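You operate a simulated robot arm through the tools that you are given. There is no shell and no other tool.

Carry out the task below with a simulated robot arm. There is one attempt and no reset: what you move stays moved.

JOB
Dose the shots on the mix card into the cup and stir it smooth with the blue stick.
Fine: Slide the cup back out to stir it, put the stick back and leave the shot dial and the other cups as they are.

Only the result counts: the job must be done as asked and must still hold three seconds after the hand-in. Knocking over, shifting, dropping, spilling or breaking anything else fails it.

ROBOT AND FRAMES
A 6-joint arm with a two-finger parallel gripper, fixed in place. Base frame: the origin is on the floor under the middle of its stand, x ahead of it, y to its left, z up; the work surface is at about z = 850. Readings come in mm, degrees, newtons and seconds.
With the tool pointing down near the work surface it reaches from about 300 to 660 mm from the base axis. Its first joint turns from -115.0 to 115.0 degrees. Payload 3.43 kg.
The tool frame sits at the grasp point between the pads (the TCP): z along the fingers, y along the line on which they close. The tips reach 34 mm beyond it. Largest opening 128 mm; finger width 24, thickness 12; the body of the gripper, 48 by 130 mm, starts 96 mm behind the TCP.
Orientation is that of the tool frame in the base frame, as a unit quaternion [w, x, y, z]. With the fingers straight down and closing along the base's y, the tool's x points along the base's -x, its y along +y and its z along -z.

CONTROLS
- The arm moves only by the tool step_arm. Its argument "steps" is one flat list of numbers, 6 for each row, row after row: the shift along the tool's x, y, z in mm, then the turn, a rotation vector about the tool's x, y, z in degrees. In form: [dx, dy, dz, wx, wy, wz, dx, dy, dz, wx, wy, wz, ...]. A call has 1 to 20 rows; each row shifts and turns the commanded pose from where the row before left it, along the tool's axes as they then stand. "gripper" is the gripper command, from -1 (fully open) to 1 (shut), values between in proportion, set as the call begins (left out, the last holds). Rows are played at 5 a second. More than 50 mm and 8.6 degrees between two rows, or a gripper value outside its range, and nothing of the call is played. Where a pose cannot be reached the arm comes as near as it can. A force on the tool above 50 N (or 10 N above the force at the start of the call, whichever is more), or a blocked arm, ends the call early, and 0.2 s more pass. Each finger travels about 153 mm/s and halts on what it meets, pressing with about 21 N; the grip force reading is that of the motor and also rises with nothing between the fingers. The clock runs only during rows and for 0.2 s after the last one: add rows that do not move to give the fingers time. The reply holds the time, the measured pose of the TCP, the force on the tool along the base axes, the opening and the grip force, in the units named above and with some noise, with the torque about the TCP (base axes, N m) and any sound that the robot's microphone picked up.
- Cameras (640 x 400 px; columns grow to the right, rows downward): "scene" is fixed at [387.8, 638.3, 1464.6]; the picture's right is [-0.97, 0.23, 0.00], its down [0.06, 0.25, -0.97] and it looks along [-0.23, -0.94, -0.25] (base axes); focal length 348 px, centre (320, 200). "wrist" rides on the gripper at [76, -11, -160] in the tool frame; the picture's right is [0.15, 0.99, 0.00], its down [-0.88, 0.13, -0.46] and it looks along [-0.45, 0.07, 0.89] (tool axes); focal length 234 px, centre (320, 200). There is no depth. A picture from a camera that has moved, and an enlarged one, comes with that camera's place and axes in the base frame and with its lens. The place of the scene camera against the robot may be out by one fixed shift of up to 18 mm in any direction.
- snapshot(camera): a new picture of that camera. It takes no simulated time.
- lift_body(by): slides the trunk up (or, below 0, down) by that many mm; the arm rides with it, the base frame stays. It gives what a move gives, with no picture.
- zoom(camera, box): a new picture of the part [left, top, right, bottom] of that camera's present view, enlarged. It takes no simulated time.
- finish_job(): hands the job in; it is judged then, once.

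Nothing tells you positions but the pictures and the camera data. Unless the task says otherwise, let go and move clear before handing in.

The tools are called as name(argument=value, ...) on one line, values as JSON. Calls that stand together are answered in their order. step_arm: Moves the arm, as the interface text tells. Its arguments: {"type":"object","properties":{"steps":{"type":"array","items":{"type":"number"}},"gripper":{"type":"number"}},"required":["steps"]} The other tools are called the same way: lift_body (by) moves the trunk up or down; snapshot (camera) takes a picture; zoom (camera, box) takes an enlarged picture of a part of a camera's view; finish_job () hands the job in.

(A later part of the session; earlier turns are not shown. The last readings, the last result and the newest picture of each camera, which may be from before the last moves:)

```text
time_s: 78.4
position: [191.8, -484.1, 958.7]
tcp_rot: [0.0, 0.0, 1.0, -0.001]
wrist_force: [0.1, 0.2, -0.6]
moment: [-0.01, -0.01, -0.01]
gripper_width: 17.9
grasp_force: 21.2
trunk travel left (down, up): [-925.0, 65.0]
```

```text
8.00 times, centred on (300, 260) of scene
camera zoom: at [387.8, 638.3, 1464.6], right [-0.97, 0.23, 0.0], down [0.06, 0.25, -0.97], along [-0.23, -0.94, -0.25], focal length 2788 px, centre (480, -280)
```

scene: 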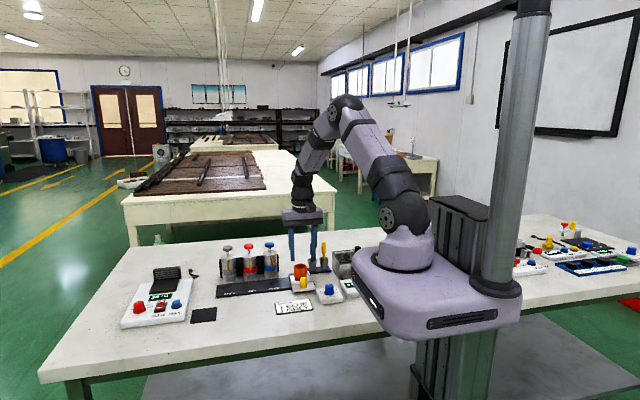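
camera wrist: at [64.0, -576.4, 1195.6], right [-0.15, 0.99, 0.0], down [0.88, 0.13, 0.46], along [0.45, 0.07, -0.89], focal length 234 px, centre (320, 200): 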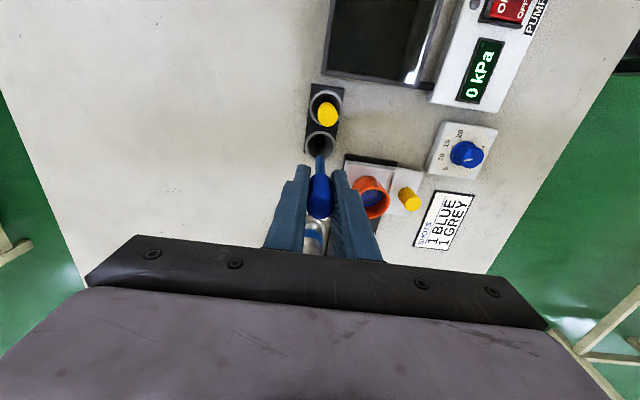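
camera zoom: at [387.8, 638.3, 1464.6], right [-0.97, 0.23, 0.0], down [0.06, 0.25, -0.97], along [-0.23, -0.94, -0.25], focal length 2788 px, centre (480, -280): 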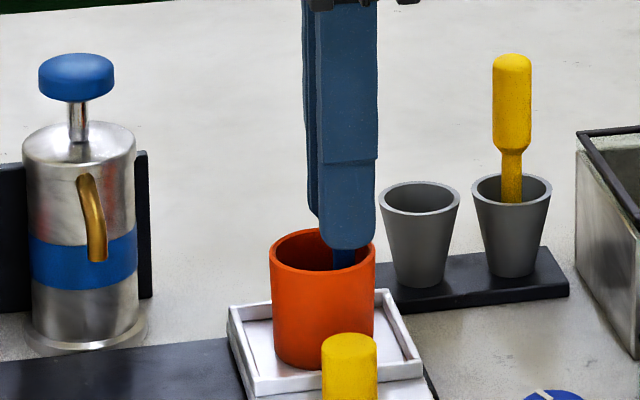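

The circle went freely and the cup didn't move. Stirring more turns.

step_arm(steps=[-1.719, 5.29, 0, 0, 0, 0, -4.5, 3.27, 0, 0, 0, 0, -5.562, 0, 0, 0, 0, 0, -4.5, -3.27, 0, 0, 0, 0, -1.719, -5.29, 0, 0, 0, 0, 1.719, -5.29, 0, 0, 0, 0, 4.5, -3.27, 0, 0, 0, 0, 5.562, 0, 0, 0, 0, 0, 4.5, 3.27, 0, 0, 0, 0, 1.719, 5.29, 0, 0, 0, 0, -1.719, 5.29, 0, 0, 0, 0, -4.5, 3.27, 0, 0, 0, 0, -5.562, 0, 0, 0, 0, 0, -4.5, -3.27, 0, 0, 0, 0, -1.719, -5.29, 0, 0, 0, 0, 1.719, -5.29, 0, 0, 0, 0, 4.5, -3.27, 0, 0, 0, 0, 5.562, 0, 0, 0, 0, 0, 4.5, 3.27, 0, 0, 0, 0, 1.719, 5.29, 0, 0, 0, 0])

step_arm(steps=[-1.719, 5.29, 0, 0, 0, 0, -4.5, 3.27, 0, 0, 0, 0, -5.562, 0, 0, 0, 0, 0, -4.5, -3.27, 0, 0, 0, 0, -1.719, -5.29, 0, 0, 0, 0, 1.719, -5.29, 0, 0, 0, 0, 4.5, -3.27, 0, 0, 0, 0, 5.562, 0, 0, 0, 0, 0, 4.5, 3.27, 0, 0, 0, 0, 1.719, 5.29, 0, 0, 0, 0, -1.719, 5.29, 0, 0, 0, 0, -4.5, 3.27, 0, 0, 0, 0, -5.562, 0, 0, 0, 0, 0])

zoom(camera="wrist", box=[270, 110, 370, 200])

```text
time_s: 82.6
position: [190.6, -485.3, 959.8]
tcp_rot: [0.0, 0.001, 1.0, 0.0]
wrist_force: [0.8, 0.8, -1.2]
moment: [0.01, -0.06, -0.01]
gripper_width: 17.7
grasp_force: 20.8
trunk travel left (down, up): [-925.0, 65.0]
```

```text
time_s: 85.4
position: [202.2, -474.8, 958.9]
tcp_rot: [0.0, 0.0, 1.0, 0.001]
wrist_force: [0.4, -1.1, 0.7]
moment: [0.01, -0.01, 0.0]
gripper_width: 18.1
grasp_force: 21.3
trunk travel left (down, up): [-925.0, 65.0]
```

```text
4.44 times, centred on (320, 155) of wrist
camera zoom: at [128.2, -486.6, 1117.8], right [-0.15, 0.99, 0.0], down [0.88, 0.13, 0.46], along [0.45, 0.07, -0.89], focal length 1041 px, centre (320, 400)
```

zoom: 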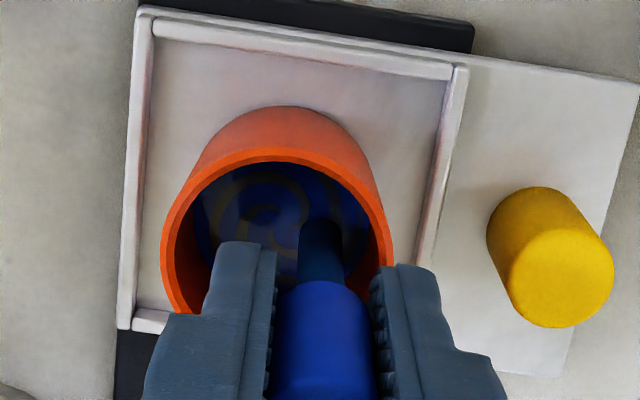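

zoom(camera="wrist", box=[280, 135, 340, 180])

zoom(camera="scene", box=[285, 245, 315, 275])

```text
8.89 times, centred on (310, 158) of wrist
camera zoom: at [128.2, -486.6, 1117.8], right [-0.15, 0.99, 0.0], down [0.88, 0.13, 0.46], along [0.45, 0.07, -0.89], focal length 2082 px, centre (409, 578)
```

zoom: 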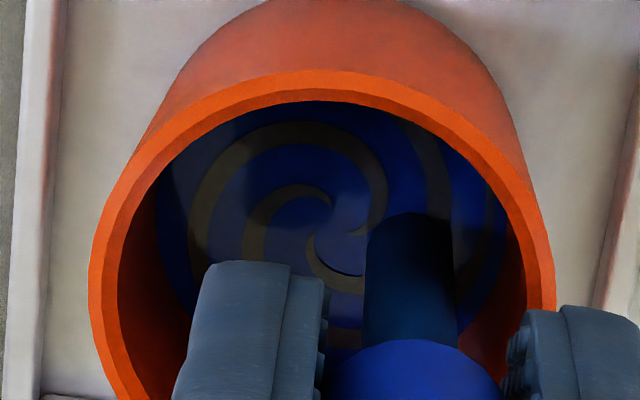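

```text
13.33 times, centred on (300, 260) of scene
camera zoom: at [387.8, 638.3, 1464.6], right [-0.97, 0.23, 0.0], down [0.06, 0.25, -0.97], along [-0.23, -0.94, -0.25], focal length 4646 px, centre (587, -600)
```

zoom: 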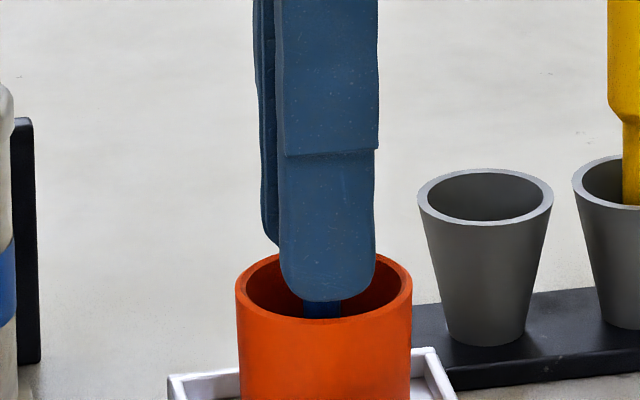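

The swirls are still visible. I'll keep stirring more turns, a little wider.

step_arm(steps=[-4.5, -3.27, 0, 0, 0, 0, -1.719, -5.29, 0, 0, 0, 0, 1.719, -5.29, 0, 0, 0, 0, 4.5, -3.27, 0, 0, 0, 0, 5.562, 0, 0, 0, 0, 0, 4.5, 3.27, 0, 0, 0, 0, 1.719, 5.29, 0, 0, 0, 0, -1.719, 5.29, 0, 0, 0, 0, -4.5, 3.27, 0, 0, 0, 0, -5.562, 0, 0, 0, 0, 0, -4.5, -3.27, 0, 0, 0, 0, -1.719, -5.29, 0, 0, 0, 0, 1.719, -5.29, 0, 0, 0, 0, 4.5, -3.27, 0, 0, 0, 0, 5.562, 0, 0, 0, 0, 0, 4.5, 3.27, 0, 0, 0, 0, 1.719, 5.29, 0, 0, 0, 0, -1.719, 5.29, 0, 0, 0, 0, -4.5, 3.27, 0, 0, 0, 0, -5.562, 0, 0, 0, 0, 0])

zoom(camera="wrist", box=[280, 135, 340, 180])

```text
time_s: 89.6
position: [203.1, -475.6, 959.7]
tcp_rot: [0.001, 0.0, 1.0, -0.001]
wrist_force: [-0.6, -0.4, -0.7]
moment: [-0.01, 0.01, -0.06]
gripper_width: 17.9
grasp_force: 20.7
trunk travel left (down, up): [-925.0, 65.0]
```

```text
8.89 times, centred on (310, 158) of wrist
camera zoom: at [128.5, -486.9, 1118.3], right [-0.15, 0.99, 0.0], down [0.88, 0.13, 0.46], along [0.45, 0.07, -0.89], focal length 2082 px, centre (409, 578)
```

zoom: 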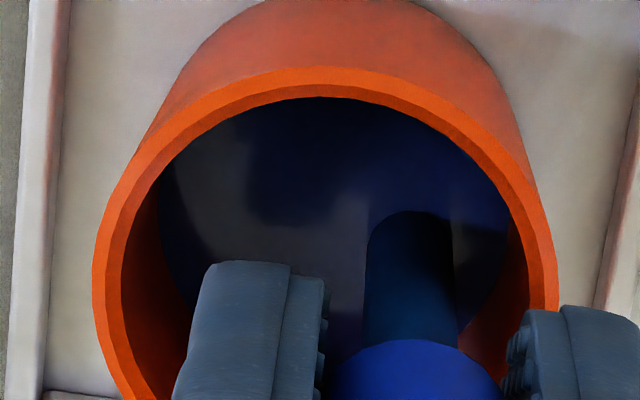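

The swirls are gone and the liquid is uniform. One more turn for margin, then centre, lift and look.

step_arm(steps=[-4.5, -3.27, 0, 0, 0, 0, -1.719, -5.29, 0, 0, 0, 0, 1.719, -5.29, 0, 0, 0, 0, 4.5, -3.27, 0, 0, 0, 0, 5.562, 0, 0, 0, 0, 0, 4.5, 3.27, 0, 0, 0, 0, 1.719, 5.29, 0, 0, 0, 0, -1.719, 5.29, 0, 0, 0, 0, -4.5, 3.27, 0, 0, 0, 0, -5.562, 0, 0, 0, 0, 0, 2.78, -8.56, 0, 0, 0, 0, 0, 0, -5, 0, 0, 0, 0, 0, -10, 0, 0, 0, 0, 0, -15, 0, 0, 0, 0, 0, -25, 0, 0, 0, 0, 0, -25, 0, 0, 0, 0, 0, 0, 0, 0, 0])

zoom(camera="wrist", box=[250, 110, 410, 230])

zoom(camera="scene", box=[265, 210, 345, 290])

```text
time_s: 93.2
position: [201.3, -486.1, 1037.7]
tcp_rot: [0.0, 0.0, 1.0, 0.0]
wrist_force: [0.5, -1.3, 0.0]
moment: [0.02, 0.0, -0.01]
gripper_width: 17.9
grasp_force: 20.7
trunk travel left (down, up): [-925.0, 65.0]
```

```text
3.33 times, centred on (330, 170) of wrist
camera zoom: at [125.9, -496.1, 1197.3], right [-0.15, 0.99, 0.0], down [0.88, 0.13, 0.46], along [0.45, 0.07, -0.89], focal length 781 px, centre (287, 300)
```

zoom: 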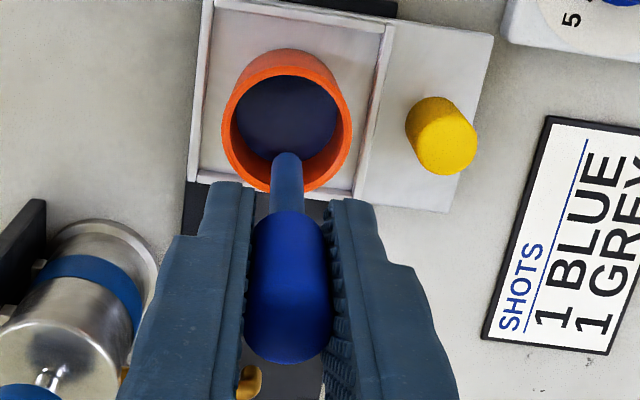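

```text
5.00 times, centred on (305, 250) of scene
camera zoom: at [387.8, 638.3, 1464.6], right [-0.97, 0.23, 0.0], down [0.06, 0.25, -0.97], along [-0.23, -0.94, -0.25], focal length 1742 px, centre (395, -50)
```

zoom: 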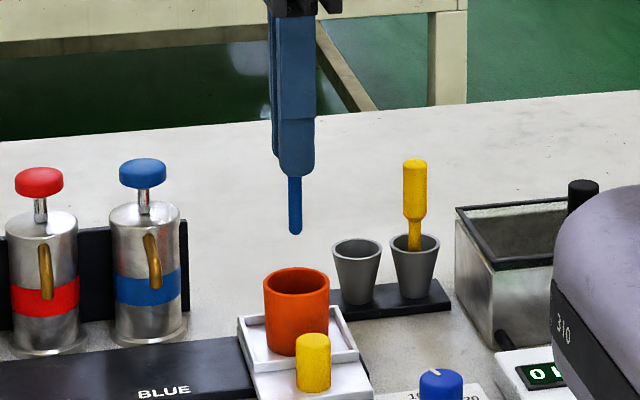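

Uniform colour now. Carrying the stick back above its holder.

step_arm(steps=[0, 0, 0, 0, 0, 0, 0, 0, 0, 0, 0, 0, 20, -27, 0, 0, 0, 0, 20, -27, 0, 0, 0, 0, 21, -28, 0, 0, 0, 0, 0, 0, 0, 0, 0, 0, 0, 0, 0, 0, 0, 0])

zoom(camera="wrist", box=[250, 90, 410, 210])

zoom(camera="scene", box=[270, 200, 350, 280])

```text
time_s: 94.8
position: [140.3, -567.7, 1036.4]
tcp_rot: [0.0, 0.0, 1.0, 0.0]
wrist_force: [-0.6, 0.6, 0.5]
moment: [0.0, -0.04, -0.01]
gripper_width: 17.9
grasp_force: 21.3
trunk travel left (down, up): [-925.0, 65.0]
```

```text
3.33 times, centred on (330, 150) of wrist
camera zoom: at [65.4, -580.0, 1195.9], right [-0.15, 0.99, 0.0], down [0.88, 0.13, 0.46], along [0.45, 0.07, -0.89], focal length 781 px, centre (287, 367)
```

zoom: 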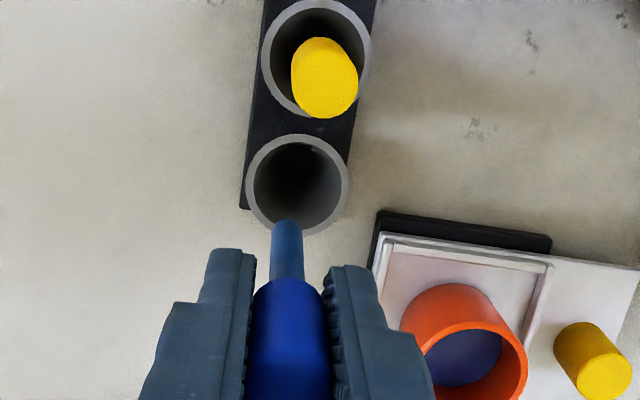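

```text
5.00 times, centred on (310, 240) of scene
camera zoom: at [387.8, 638.3, 1464.6], right [-0.97, 0.23, 0.0], down [0.06, 0.25, -0.97], along [-0.23, -0.94, -0.25], focal length 1742 px, centre (370, 0)
```

zoom: 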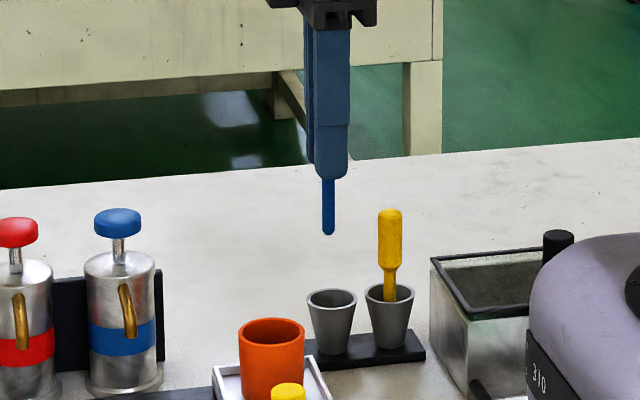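

A small correction is needed (−1.7 mm x, +2.5 mm y). Then I'll lower the stick into its holder.

step_arm(steps=[1.7, 2.5, 0, 0, 0, 0, 0, 0, 20, 0, 0, 0, 0, 0, 10, 0, 0, 0, 0, 0, 0, 0, 0, 0])

zoom(camera="wrist", box=[250, 90, 410, 210])

zoom(camera="scene", box=[270, 200, 350, 280])

```text
time_s: 95.8
position: [137.9, -564.2, 1007.1]
tcp_rot: [0.001, 0.0, 1.0, 0.0]
wrist_force: [-0.9, 0.3, -0.9]
moment: [0.01, 0.01, 0.01]
gripper_width: 17.7
grasp_force: 21.2
trunk travel left (down, up): [-925.0, 65.0]
```

```text
3.33 times, centred on (330, 150) of wrist
camera zoom: at [62.9, -575.6, 1166.2], right [-0.15, 0.99, 0.0], down [0.88, 0.13, 0.46], along [0.45, 0.07, -0.89], focal length 781 px, centre (287, 367)
```

zoom: 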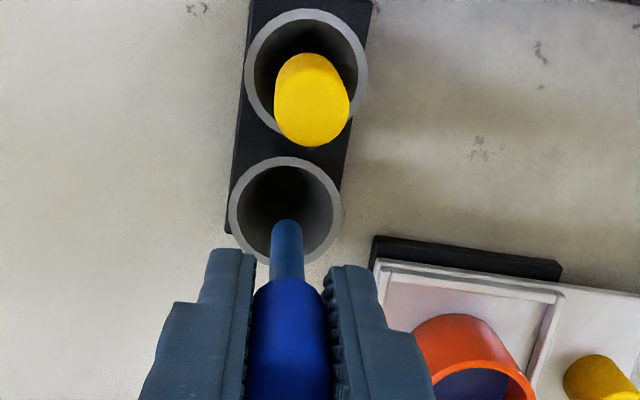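

```text
5.00 times, centred on (310, 240) of scene
camera zoom: at [387.8, 638.3, 1464.6], right [-0.97, 0.23, 0.0], down [0.06, 0.25, -0.97], along [-0.23, -0.94, -0.25], focal length 1742 px, centre (370, 0)
```

zoom: 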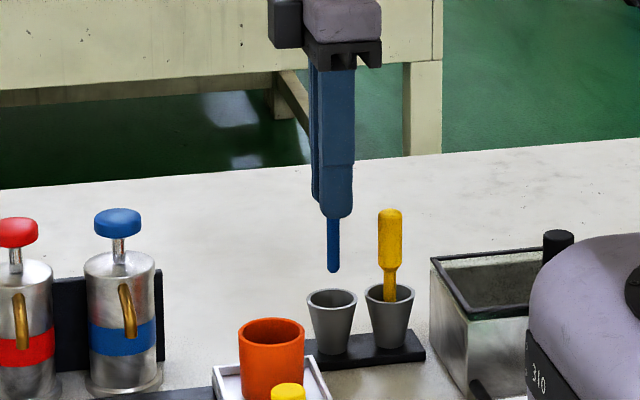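

Aligned over the hole. Lowering the stick back in.

step_arm(steps=[-0.3, -0.5, 15, 0, 0, 0, -0.3, -0.5, 15, 0, 0, 0, 0, 0, 15, 0, 0, 0, 0, 0, 10, 0, 0, 0, 0, 0, 5, 0, 0, 0, 0, 0, 3, 0, 0, 0, 0, 0, 0, 0, 0, 0])

zoom(camera="scene", box=[270, 200, 350, 280])

zoom(camera="wrist", box=[250, 90, 410, 210])

```text
time_s: 97.4
position: [138.4, -565.7, 945.8]
tcp_rot: [-0.001, 0.0, 1.0, 0.0]
wrist_force: [-0.1, 0.6, 0.2]
moment: [0.0, -0.02, 0.02]
gripper_width: 17.6
grasp_force: 20.9
trunk travel left (down, up): [-925.0, 65.0]
```

```text
5.00 times, centred on (310, 240) of scene
camera zoom: at [387.8, 638.3, 1464.6], right [-0.97, 0.23, 0.0], down [0.06, 0.25, -0.97], along [-0.23, -0.94, -0.25], focal length 1742 px, centre (370, 0)
```

zoom: 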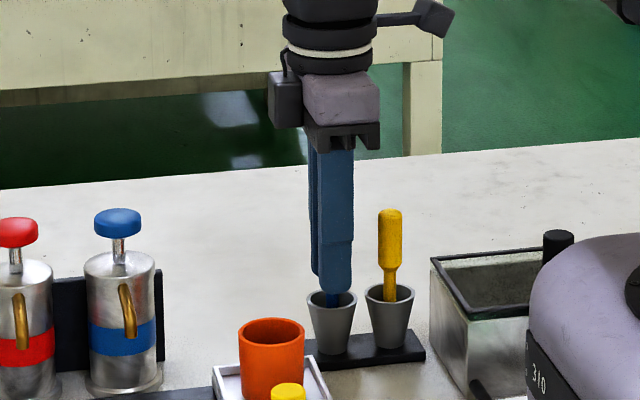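

```text
3.33 times, centred on (330, 150) of wrist
camera zoom: at [63.6, -576.4, 1104.8], right [-0.15, 0.99, 0.0], down [0.88, 0.13, 0.46], along [0.45, 0.07, -0.89], focal length 781 px, centre (287, 367)
```

zoom: 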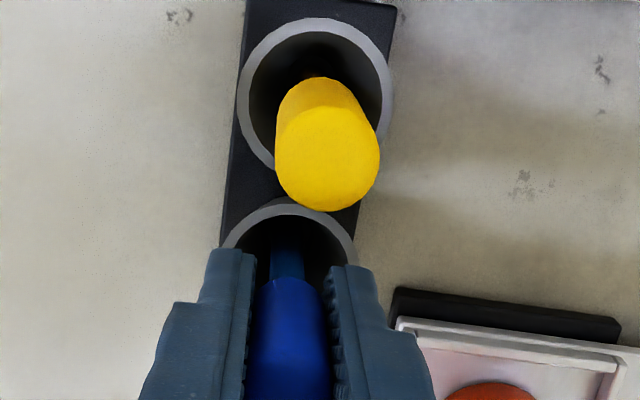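

step_arm(steps=[0, 0, 1.5, 0, 0, 0, 0, 0, 1.5, 0, 0, 0, 0, 0, 0, 0, 0, 0])

```text
time_s: 98.2
position: [139.4, -565.0, 943.5]
tcp_rot: [0.0, 0.0, 1.0, 0.0]
wrist_force: [-0.3, -0.1, -0.7]
moment: [-0.01, 0.01, 0.0]
gripper_width: 17.7
grasp_force: 20.9
trunk travel left (down, up): [-925.0, 65.0]
```

step_arm(steps=[0, 0, 1, 0, 0, 0, 0, 0, 0, 0, 0, 0])

step_arm(steps=[0, 0, 0, 0, 0, 0, 0, 0, 0, 0, 0, 0, 0, 0, 0, 0, 0, 0], gripper=0.5)

snapshot(camera="wrist")

zoom(camera="scene", box=[270, 200, 350, 280])

```text
time_s: 98.8
position: [138.4, -565.9, 942.5]
tcp_rot: [0.0, 0.0, 1.0, -0.001]
wrist_force: [0.9, -0.5, 3.9]
moment: [-0.13, -0.03, 0.03]
gripper_width: 18.0
grasp_force: 21.0
trunk travel left (down, up): [-925.0, 65.0]
```

```text
time_s: 99.6
position: [136.9, -565.3, 942.7]
tcp_rot: [0.0, -0.001, 1.0, 0.0]
wrist_force: [-0.8, 0.4, 0.5]
moment: [-0.01, -0.04, -0.01]
gripper_width: 31.7
grasp_force: 0.0
trunk travel left (down, up): [-925.0, 65.0]
```

```text
taken
camera wrist: at [63.1, -576.2, 1100.7], right [-0.15, 0.99, 0.0], down [0.88, 0.13, 0.46], along [0.45, 0.07, -0.89], focal length 234 px, centre (320, 200)
```

wrist: 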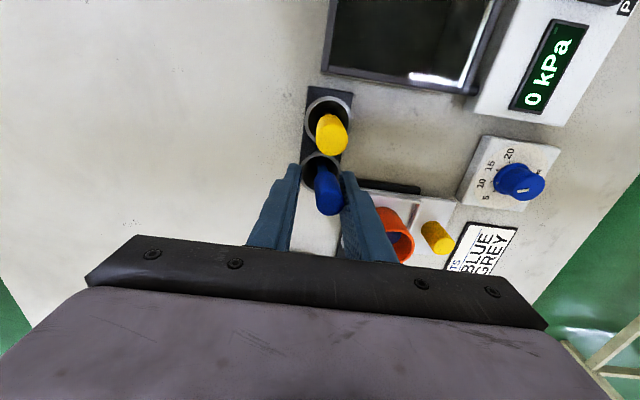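

```text
5.00 times, centred on (310, 240) of scene
camera zoom: at [387.8, 638.3, 1464.6], right [-0.97, 0.23, 0.0], down [0.06, 0.25, -0.97], along [-0.23, -0.94, -0.25], focal length 1742 px, centre (370, 0)
```

zoom: 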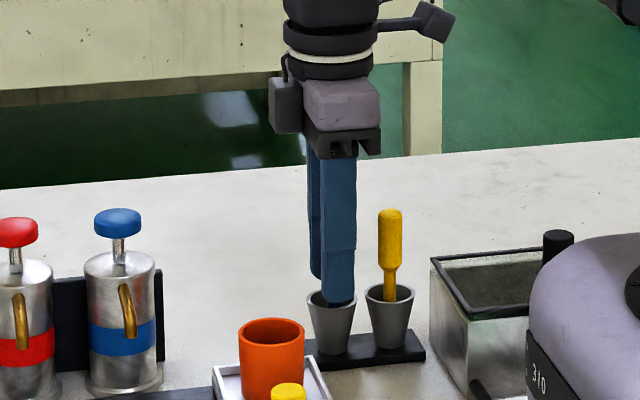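

zoom(camera="wrist", box=[270, 90, 390, 230])

```text
2.86 times, centred on (330, 160) of wrist
camera zoom: at [63.1, -576.2, 1100.7], right [-0.15, 0.99, 0.0], down [0.88, 0.13, 0.46], along [0.45, 0.07, -0.89], focal length 669 px, centre (291, 314)
```

zoom: 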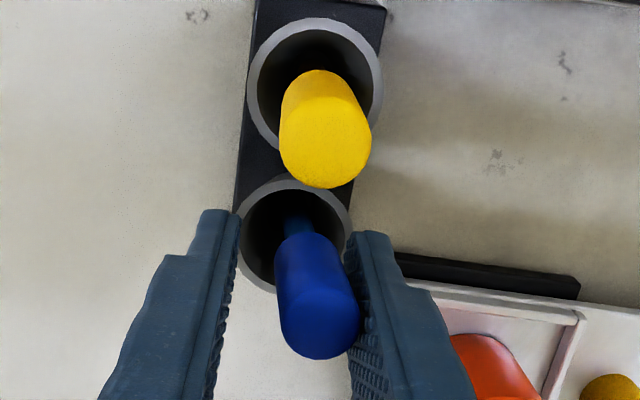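

The stick is back in the holder but leans slightly against the +y finger. I'll re-close to straighten it, remove the downward preload and release again.

step_arm(steps=[0, 0, 0, 0, 0, 0, 0, 0, 0, 0, 0, 0, 0, 0, 0, 0, 0, 0], gripper=0.9)

step_arm(steps=[0, 0, -3, 0, 0, 0, 0, 0, 0, 0, 0, 0])

zoom(camera="wrist", box=[270, 90, 390, 230])

zoom(camera="scene", box=[280, 220, 340, 280])

```text
time_s: 100.4
position: [138.4, -565.0, 942.0]
tcp_rot: [-0.001, 0.0, 1.0, 0.0]
wrist_force: [-0.4, -0.4, 1.6]
moment: [0.05, 0.02, 0.0]
gripper_width: 17.7
grasp_force: 20.9
trunk travel left (down, up): [-925.0, 65.0]
```

```text
time_s: 101.0
position: [138.7, -566.0, 945.0]
tcp_rot: [0.0, -0.001, 1.0, -0.001]
wrist_force: [-0.1, -0.7, 0.3]
moment: [0.0, -0.03, 0.01]
gripper_width: 17.7
grasp_force: 20.6
trunk travel left (down, up): [-925.0, 65.0]
```

```text
2.86 times, centred on (330, 160) of wrist
camera zoom: at [63.0, -576.1, 1103.8], right [-0.15, 0.99, 0.0], down [0.88, 0.13, 0.46], along [0.45, 0.07, -0.89], focal length 669 px, centre (291, 314)
```

zoom: 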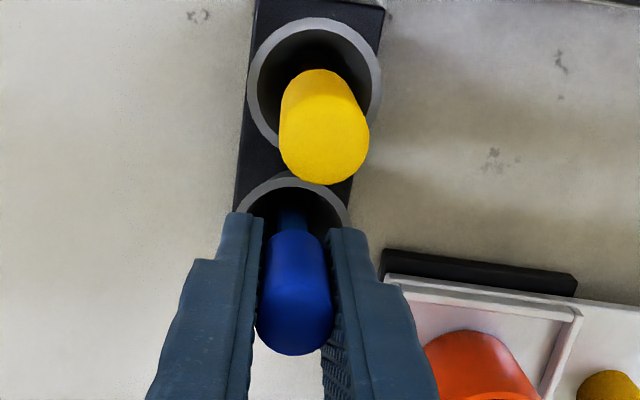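

```text
6.67 times, centred on (310, 250) of scene
camera zoom: at [387.8, 638.3, 1464.6], right [-0.97, 0.23, 0.0], down [0.06, 0.25, -0.97], along [-0.23, -0.94, -0.25], focal length 2323 px, centre (387, -133)
```

zoom: 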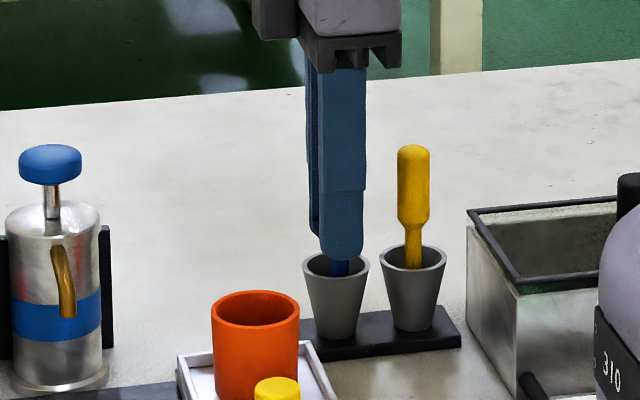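

The stick is upright in the grip again. I'll lower to just about touching and open only slightly so it settles before I open further.

step_arm(steps=[0, 0, 1, 0, 0, 0, 0, 0, 0.7, 0, 0, 0, 0, 0, 0, 0, 0, 0])

step_arm(steps=[0, 0, 0.3, 0, 0, 0, 0, 0, 0, 0, 0, 0])

```text
time_s: 101.8
position: [138.4, -564.6, 942.3]
tcp_rot: [0.001, -0.001, 1.0, 0.0]
wrist_force: [-0.1, 0.1, -0.3]
moment: [-0.01, 0.01, 0.03]
gripper_width: 17.8
grasp_force: 20.3
trunk travel left (down, up): [-925.0, 65.0]
```

```text
time_s: 102.4
position: [137.3, -566.3, 942.5]
tcp_rot: [0.0, 0.0, 1.0, 0.0]
wrist_force: [-0.3, 1.3, -0.3]
moment: [-0.01, -0.02, -0.02]
gripper_width: 17.6
grasp_force: 21.8
trunk travel left (down, up): [-925.0, 65.0]
```

step_arm(steps=[0, 0, 0.4, 0, 0, 0, 0, 0, 0, 0, 0, 0])

step_arm(steps=[0, 0, 0, 0, 0, 0, 0, 0, 0, 0, 0, 0, 0, 0, 0, 0, 0, 0, 0, 0, 0, 0, 0, 0, 0, 0, 0, 0, 0, 0], gripper=0.7)

zoom(camera="wrist", box=[270, 90, 390, 230])

```text
time_s: 103.0
position: [137.1, -565.5, 941.5]
tcp_rot: [0.0, 0.0, 1.0, 0.0]
wrist_force: [-0.7, 1.2, -0.5]
moment: [-0.01, -0.01, 0.0]
gripper_width: 17.9
grasp_force: 20.9
trunk travel left (down, up): [-925.0, 65.0]
```

```text
time_s: 104.2
position: [138.4, -564.7, 942.7]
tcp_rot: [0.0, 0.0, 1.0, 0.0]
wrist_force: [0.4, 0.1, -0.2]
moment: [-0.01, 0.03, 0.0]
gripper_width: 19.3
grasp_force: 0.1
trunk travel left (down, up): [-925.0, 65.0]
```

```text
2.86 times, centred on (330, 160) of wrist
camera zoom: at [63.3, -575.9, 1101.1], right [-0.15, 0.99, 0.0], down [0.88, 0.13, 0.46], along [0.45, 0.07, -0.89], focal length 669 px, centre (291, 314)
```

zoom: 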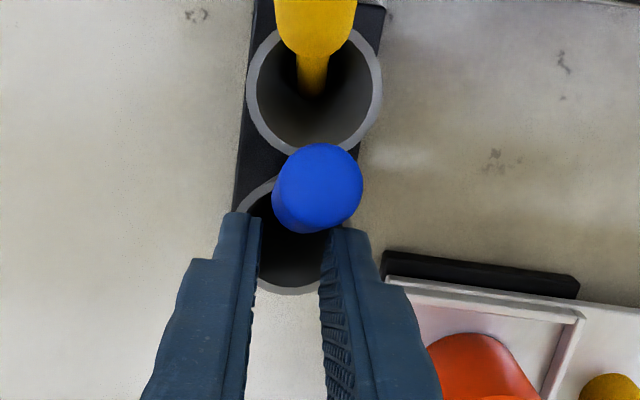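

The stick tipped toward −x when released and has leaned on the yellow one. I need to see the exact state before doing anything else.

zoom(camera="scene", box=[280, 220, 340, 280])

snapshot(camera="wrist")

zoom(camera="wrist", box=[280, 60, 360, 180])

```text
6.67 times, centred on (310, 250) of scene
camera zoom: at [387.8, 638.3, 1464.6], right [-0.97, 0.23, 0.0], down [0.06, 0.25, -0.97], along [-0.23, -0.94, -0.25], focal length 2323 px, centre (387, -133)
```

zoom: 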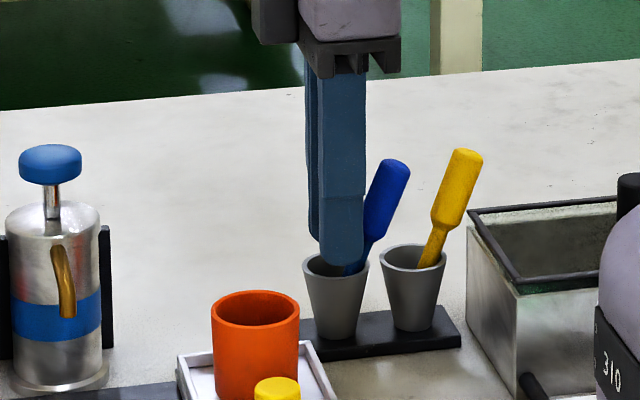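

```text
taken
camera wrist: at [63.3, -575.9, 1101.1], right [-0.15, 0.99, 0.0], down [0.88, 0.13, 0.46], along [0.45, 0.07, -0.89], focal length 234 px, centre (320, 200)
```

wrist: 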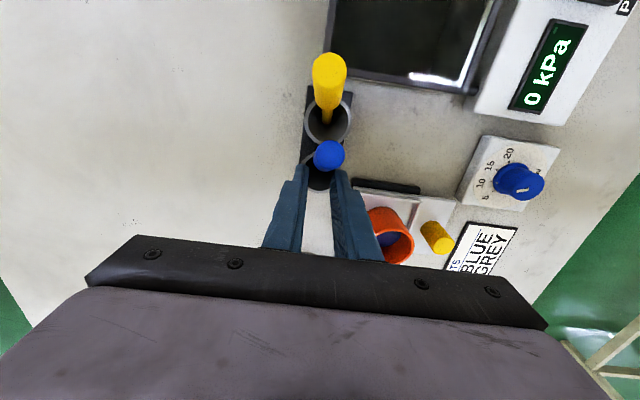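

```text
3.33 times, centred on (320, 120) of wrist
camera zoom: at [63.3, -575.9, 1101.1], right [-0.15, 0.99, 0.0], down [0.88, 0.13, 0.46], along [0.45, 0.07, -0.89], focal length 781 px, centre (320, 467)
```

zoom: 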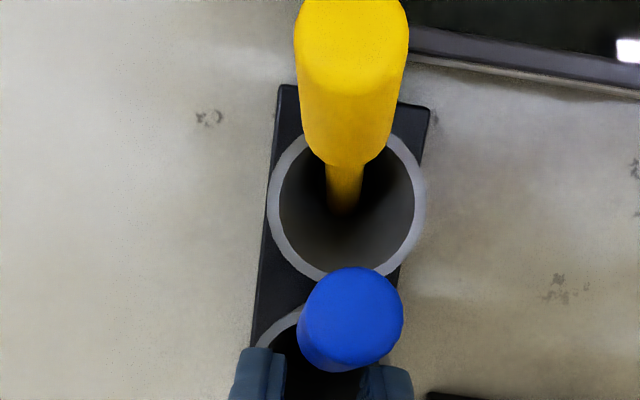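

Both sticks now lean about 19° toward −x inside their holders. I'll stand them both up again: grip each along its own axis, lift, straighten, set down gently. First I'll measure the leans.

zoom(camera="scene", box=[305, 235, 335, 265])

step_arm(steps=[0, 0, 0, 0, 0, 0, 0, 0, 0, 0, 0, 0], gripper=0.3)

zoom(camera="wrist", box=[270, 60, 390, 220])

```text
13.33 times, centred on (320, 250) of scene
camera zoom: at [387.8, 638.3, 1464.6], right [-0.97, 0.23, 0.0], down [0.06, 0.25, -0.97], along [-0.23, -0.94, -0.25], focal length 4646 px, centre (320, -467)
```

zoom: 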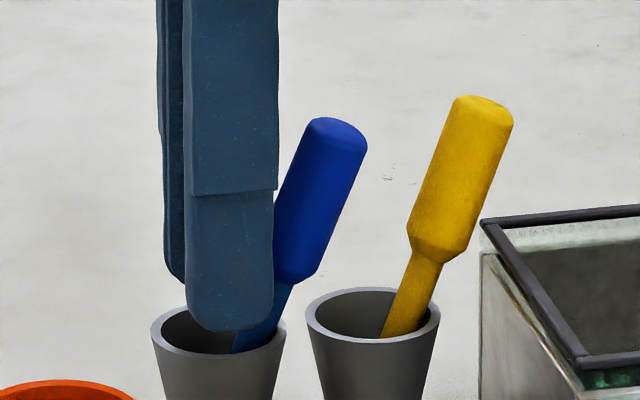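

```text
time_s: 104.8
position: [139.0, -565.0, 942.4]
tcp_rot: [0.0, 0.0, 1.0, 0.0]
wrist_force: [0.5, 0.2, 0.2]
moment: [-0.02, 0.01, -0.05]
gripper_width: 44.7
grasp_force: 0.1
trunk travel left (down, up): [-925.0, 65.0]
```

```text
2.50 times, centred on (330, 140) of wrist
camera zoom: at [63.3, -575.9, 1101.1], right [-0.15, 0.99, 0.0], down [0.88, 0.13, 0.46], along [0.45, 0.07, -0.89], focal length 585 px, centre (295, 350)
```

zoom: 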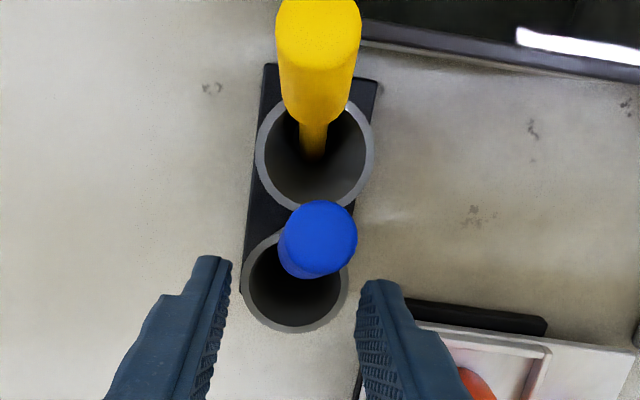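

Blue leans ≈21° and yellow ≈19°, both toward −x. I'll rise, tilt the tool to match the blue stick, and line up above it.

step_arm(steps=[0, 0, -30, 0, 0, 0, 0, 0, -30, 0, 0, 0, 0, 0, 0, 0, -7, 0, 0, 0, 0, 0, -7, 0, 0, 0, 0, 0, -7, 0, 25.45, 0.25, -7.25, 0, 0, 0, 25.45, 0.25, -7.25, 0, 0, 0, 0, 0, 0, 0, 0, 0], gripper=0.3)

zoom(camera="scene", box=[290, 220, 350, 270])

snapshot(camera="wrist")

```text
time_s: 106.6
position: [84.7, -564.8, 998.6]
tcp_rot: [0.183, 0.0, 0.983, 0.0]
wrist_force: [-0.2, 0.2, 0.2]
moment: [0.0, 0.02, -0.02]
gripper_width: 45.0
grasp_force: 0.1
trunk travel left (down, up): [-925.0, 65.0]
```

```text
8.00 times, centred on (320, 245) of scene
camera zoom: at [387.8, 638.3, 1464.6], right [-0.97, 0.23, 0.0], down [0.06, 0.25, -0.97], along [-0.23, -0.94, -0.25], focal length 2788 px, centre (320, -160)
```

zoom: 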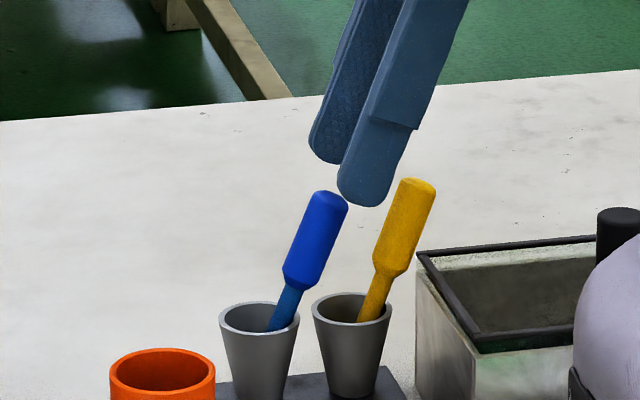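

```text
taken
camera wrist: at [-41.7, -576.1, 1119.8], right [-0.14, 0.99, -0.05], down [0.66, 0.13, 0.74], along [0.74, 0.07, -0.67], focal length 234 px, centre (320, 200)
```

wrist: 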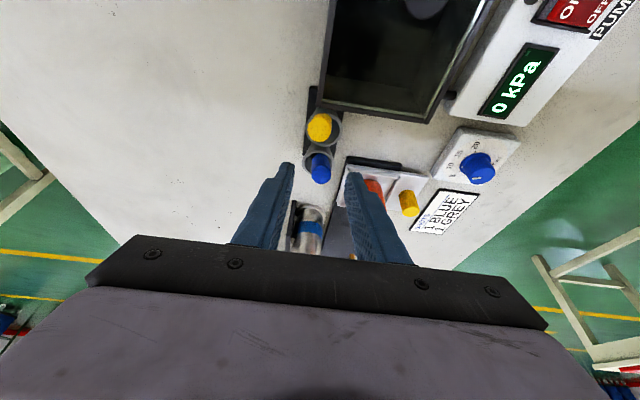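

zoom(camera="wrist", box=[270, 100, 370, 200])

zoom(camera="scene", box=[305, 225, 340, 260])

```text
4.00 times, centred on (320, 150) of wrist
camera zoom: at [-41.7, -576.1, 1119.8], right [-0.14, 0.99, -0.05], down [0.66, 0.13, 0.74], along [0.74, 0.07, -0.67], focal length 937 px, centre (320, 400)
```

zoom: 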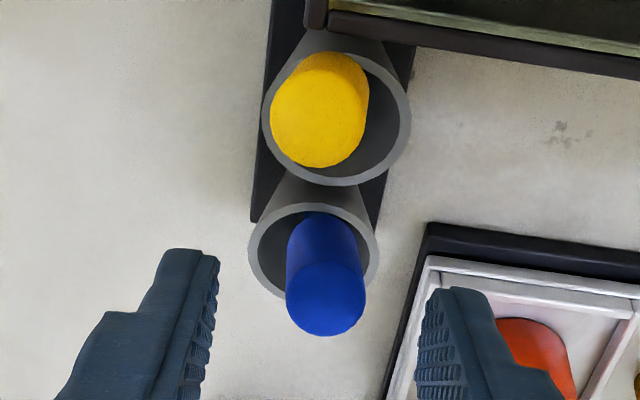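

```text
11.43 times, centred on (322, 242) of scene
camera zoom: at [387.8, 638.3, 1464.6], right [-0.97, 0.23, 0.0], down [0.06, 0.25, -0.97], along [-0.23, -0.94, -0.25], focal length 3983 px, centre (291, -286)
```

zoom: 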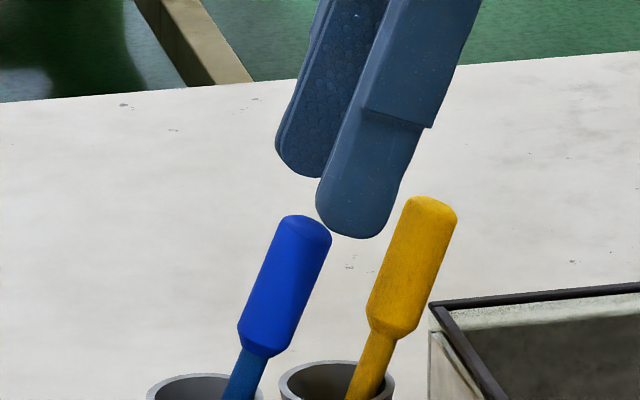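

Alignment is good. Advancing along the stick's axis, then checking before closing.

step_arm(steps=[-0.7, 0.5, 20, 0, 0, 0, -0.7, 0.5, 20, 0, 0, 0, 0, 0, 12, 0, 0, 0, 0, 0, 8, 0, 0, 0, 0, 0, 0, 0, 0, 0], gripper=0.3)

zoom(camera="wrist", box=[270, 120, 370, 240])

zoom(camera="scene", box=[295, 230, 340, 275])

```text
time_s: 107.8
position: [107.9, -563.2, 943.2]
tcp_rot: [0.182, -0.001, 0.983, 0.0]
wrist_force: [0.5, -0.3, -0.3]
moment: [-0.01, -0.02, 0.01]
gripper_width: 45.1
grasp_force: 0.0
trunk travel left (down, up): [-925.0, 65.0]
```

```text
3.33 times, centred on (320, 180) of wrist
camera zoom: at [-18.5, -574.6, 1063.9], right [-0.14, 0.99, -0.05], down [0.66, 0.13, 0.74], along [0.74, 0.07, -0.67], focal length 781 px, centre (320, 267)
```

zoom: 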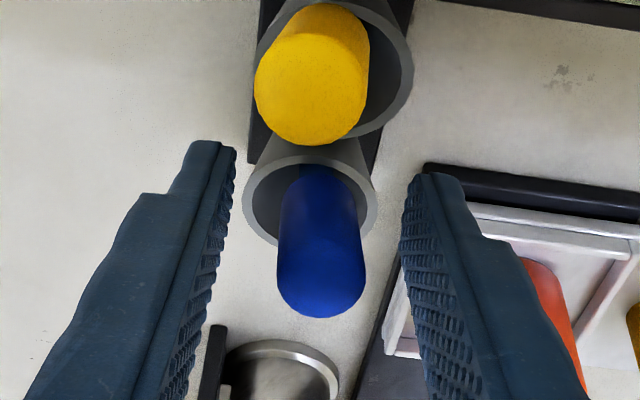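

```text
8.89 times, centred on (318, 252) of scene
camera zoom: at [387.8, 638.3, 1464.6], right [-0.97, 0.23, 0.0], down [0.06, 0.25, -0.97], along [-0.23, -0.94, -0.25], focal length 3098 px, centre (342, -267)
```

zoom: 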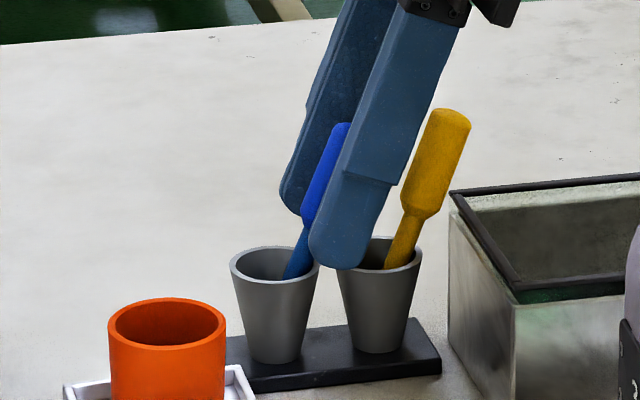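

step_arm(steps=[0, 0, 0, 0, 0, 0, 0, 0, 0, 0, 0, 0, 0, 0, 0, 0, 0, 0], gripper=0.9)

zoom(camera="wrist", box=[270, 120, 370, 240])

```text
time_s: 108.6
position: [109.0, -563.9, 943.7]
tcp_rot: [0.182, 0.0, 0.983, 0.001]
wrist_force: [0.0, 0.3, 0.2]
moment: [-0.04, -0.06, 0.01]
gripper_width: 17.8
grasp_force: 20.9
trunk travel left (down, up): [-925.0, 65.0]
```

```text
3.33 times, centred on (320, 180) of wrist
camera zoom: at [-18.6, -574.6, 1064.0], right [-0.14, 0.99, -0.05], down [0.66, 0.13, 0.74], along [0.74, 0.07, -0.67], focal length 781 px, centre (320, 267)
```

zoom: 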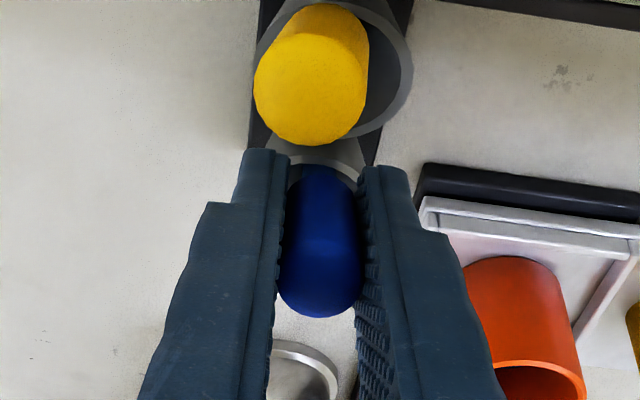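

Gripped. Lifting straight up, then rotating upright.

step_arm(steps=[-3.6, 0, -9.3, 0, 0, 0, -7.2, 0, -18.7, 0, 0, 0, -7.2, 0, -18.7, 0, 0, 0, -8.9, 0, -23.3, 0, 0, 0, 0, 0, 0, 0, 7, 0, 0, 0, 0, 0, 7, 0, 0, 0, 0, 0, 7, 0, 0, 0, 0, 0, 0, 0])

zoom(camera="scene", box=[295, 215, 340, 260])

zoom(camera="wrist", box=[270, 100, 370, 220])

```text
time_s: 110.4
position: [107.6, -562.8, 1017.9]
tcp_rot: [-0.001, 0.001, 1.0, 0.0]
wrist_force: [-0.4, 0.1, -0.2]
moment: [0.02, 0.01, 0.0]
gripper_width: 17.9
grasp_force: 21.5
trunk travel left (down, up): [-925.0, 65.0]
```

```text
8.89 times, centred on (318, 238) of scene
camera zoom: at [387.8, 638.3, 1464.6], right [-0.97, 0.23, 0.0], down [0.06, 0.25, -0.97], along [-0.23, -0.94, -0.25], focal length 3098 px, centre (342, -133)
```

zoom: 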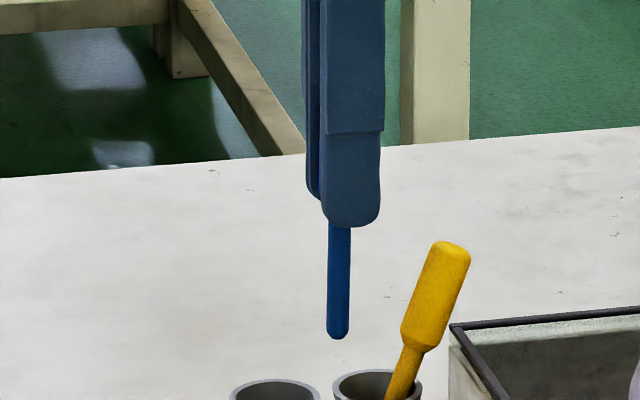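

```text
3.33 times, centred on (320, 160) of wrist
camera zoom: at [33.5, -574.0, 1176.7], right [-0.15, 0.99, 0.0], down [0.88, 0.13, 0.45], along [0.45, 0.07, -0.89], focal length 781 px, centre (320, 333)
```

zoom: 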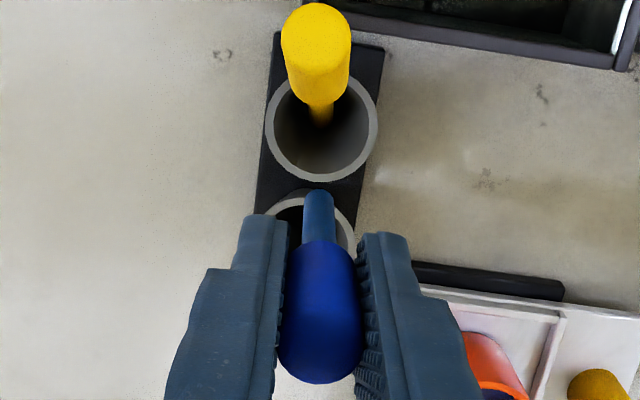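

zoom(camera="scene", box=[309, 236, 329, 256])

zoom(camera="scene", box=[320, 240, 345, 265])

```text
16.00 times, centred on (319, 246) of scene
camera zoom: at [387.8, 638.3, 1464.6], right [-0.97, 0.23, 0.0], down [0.06, 0.25, -0.97], along [-0.23, -0.94, -0.25], focal length 5576 px, centre (336, -536)
```

zoom: 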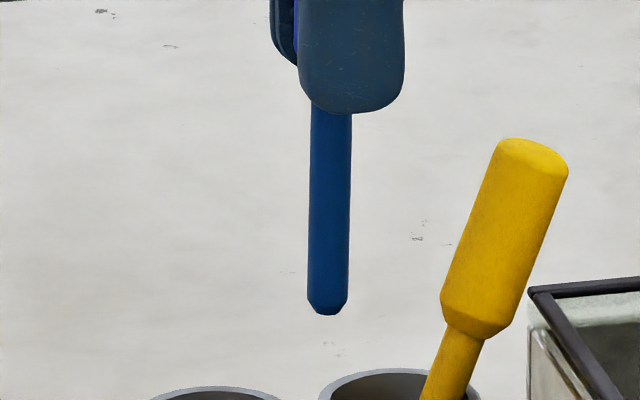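

```text
16.00 times, centred on (332, 252) of scene
camera zoom: at [387.8, 638.3, 1464.6], right [-0.97, 0.23, 0.0], down [0.06, 0.25, -0.97], along [-0.23, -0.94, -0.25], focal length 5576 px, centre (120, -640)
```

zoom: 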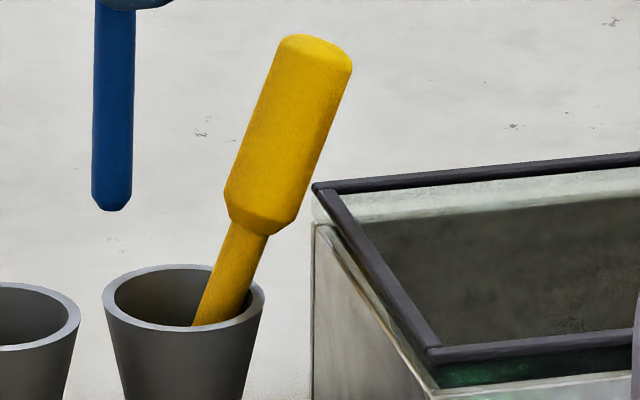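

The stick's end is flat with a chamfer, so it can stand if nearly vertical. It's 1.3° off, so I'll correct that and re-measure.

step_arm(steps=[0, 0, 0, 0, 1.35, 0, 0, 0, 0, 0, 0, 0])

zoom(camera="scene", box=[309, 236, 329, 256])

zoom(camera="wrist", box=[290, 130, 350, 220])

```text
time_s: 111.0
position: [107.9, -563.1, 1016.5]
tcp_rot: [-0.012, 0.0, 1.0, -0.001]
wrist_force: [0.7, -0.1, -0.7]
moment: [-0.04, -0.01, -0.01]
gripper_width: 17.7
grasp_force: 20.5
trunk travel left (down, up): [-925.0, 65.0]
```

```text
16.00 times, centred on (319, 246) of scene
camera zoom: at [387.8, 638.3, 1464.6], right [-0.97, 0.23, 0.0], down [0.06, 0.25, -0.97], along [-0.23, -0.94, -0.25], focal length 5576 px, centre (336, -536)
```

zoom: 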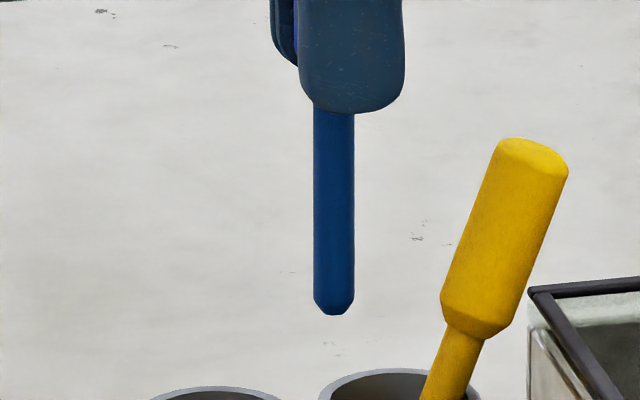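

```text
4.44 times, centred on (320, 175) of wrist
camera zoom: at [37.6, -574.3, 1178.3], right [-0.15, 0.99, 0.0], down [0.89, 0.13, 0.43], along [0.43, 0.07, -0.9], focal length 1041 px, centre (320, 311)
```

zoom: 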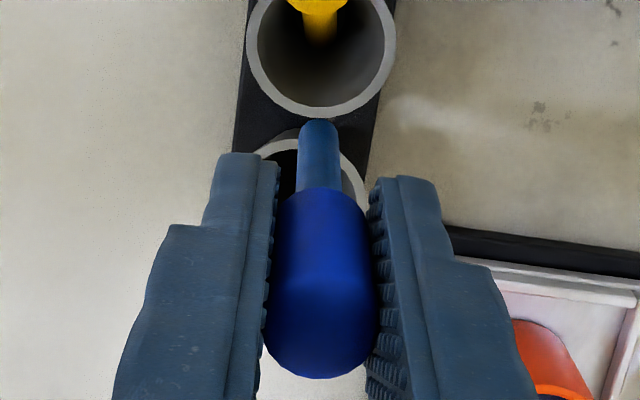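

It's vertical now. Moving over the holder hole and checking alignment.

step_arm(steps=[-15.3, -1.2, 0, 0, 0, 0, -15.3, -1.2, 0, 0, 0, 0, 0, 0, 20, 0, 0, 0, 0, 0, 8, 0, 0, 0, 0, 0, 0, 0, 0, 0])

zoom(camera="scene", box=[300, 238, 335, 273])

zoom(camera="wrist", box=[280, 120, 360, 210])

```text
time_s: 112.2
position: [138.8, -566.0, 988.5]
tcp_rot: [-0.012, -0.001, 1.0, 0.0]
wrist_force: [-0.1, -0.9, 1.3]
moment: [0.02, -0.02, -0.02]
gripper_width: 17.6
grasp_force: 20.8
trunk travel left (down, up): [-925.0, 65.0]
```

```text
11.43 times, centred on (318, 256) of scene
camera zoom: at [387.8, 638.3, 1464.6], right [-0.97, 0.23, 0.0], down [0.06, 0.25, -0.97], along [-0.23, -0.94, -0.25], focal length 3983 px, centre (349, -434)
```

zoom: 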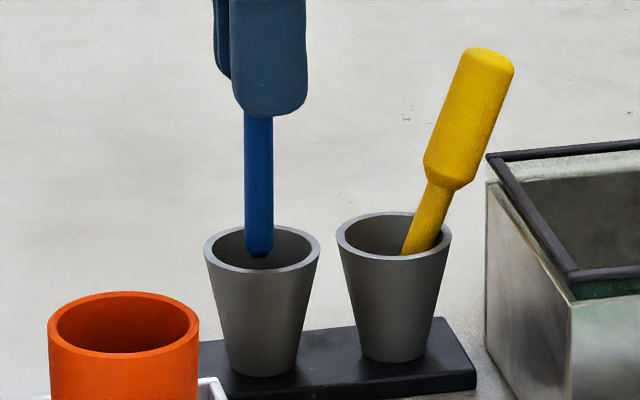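

```text
4.44 times, centred on (320, 165) of wrist
camera zoom: at [67.4, -576.6, 1149.6], right [-0.15, 0.99, 0.0], down [0.89, 0.13, 0.43], along [0.43, 0.07, -0.9], focal length 1041 px, centre (320, 356)
```

zoom: 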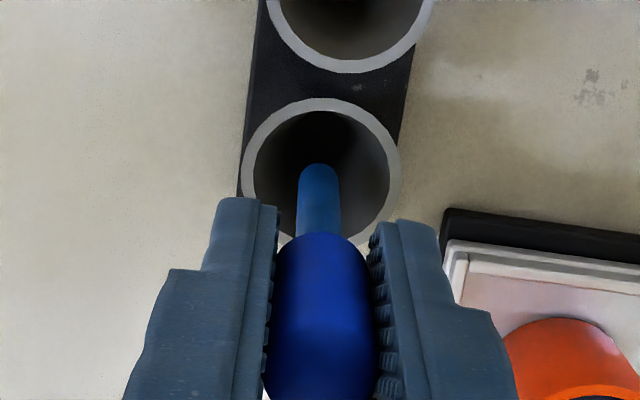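

Shifting 1.1 mm and lowering to just above the floor, then creeping down to find contact.

step_arm(steps=[1.1, 0, 10, 0, 0, 0, 0, 0, 12, 0, 0, 0, 0, 0, 10, 0, 0, 0, 0, 0, 4, 0, 0, 0, 0, 0, 0, 0, 0, 0])

zoom(camera="scene", box=[300, 238, 335, 273])

```text
time_s: 113.4
position: [137.1, -567.7, 952.6]
tcp_rot: [-0.012, 0.0, 1.0, 0.0]
wrist_force: [-0.4, 0.8, -0.4]
moment: [-0.01, -0.01, 0.0]
gripper_width: 17.6
grasp_force: 20.4
trunk travel left (down, up): [-925.0, 65.0]
```

```text
11.43 times, centred on (318, 256) of scene
camera zoom: at [387.8, 638.3, 1464.6], right [-0.97, 0.23, 0.0], down [0.06, 0.25, -0.97], along [-0.23, -0.94, -0.25], focal length 3983 px, centre (349, -434)
```

zoom: 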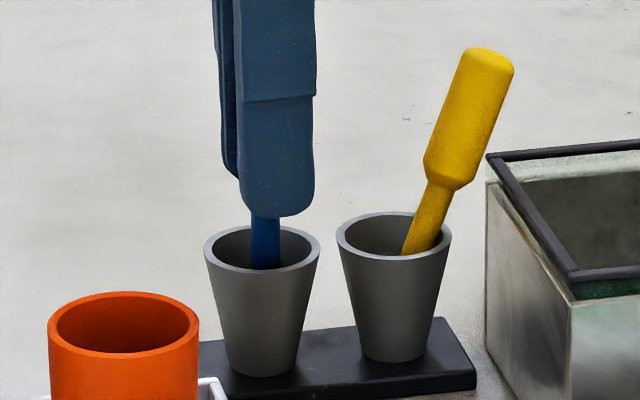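

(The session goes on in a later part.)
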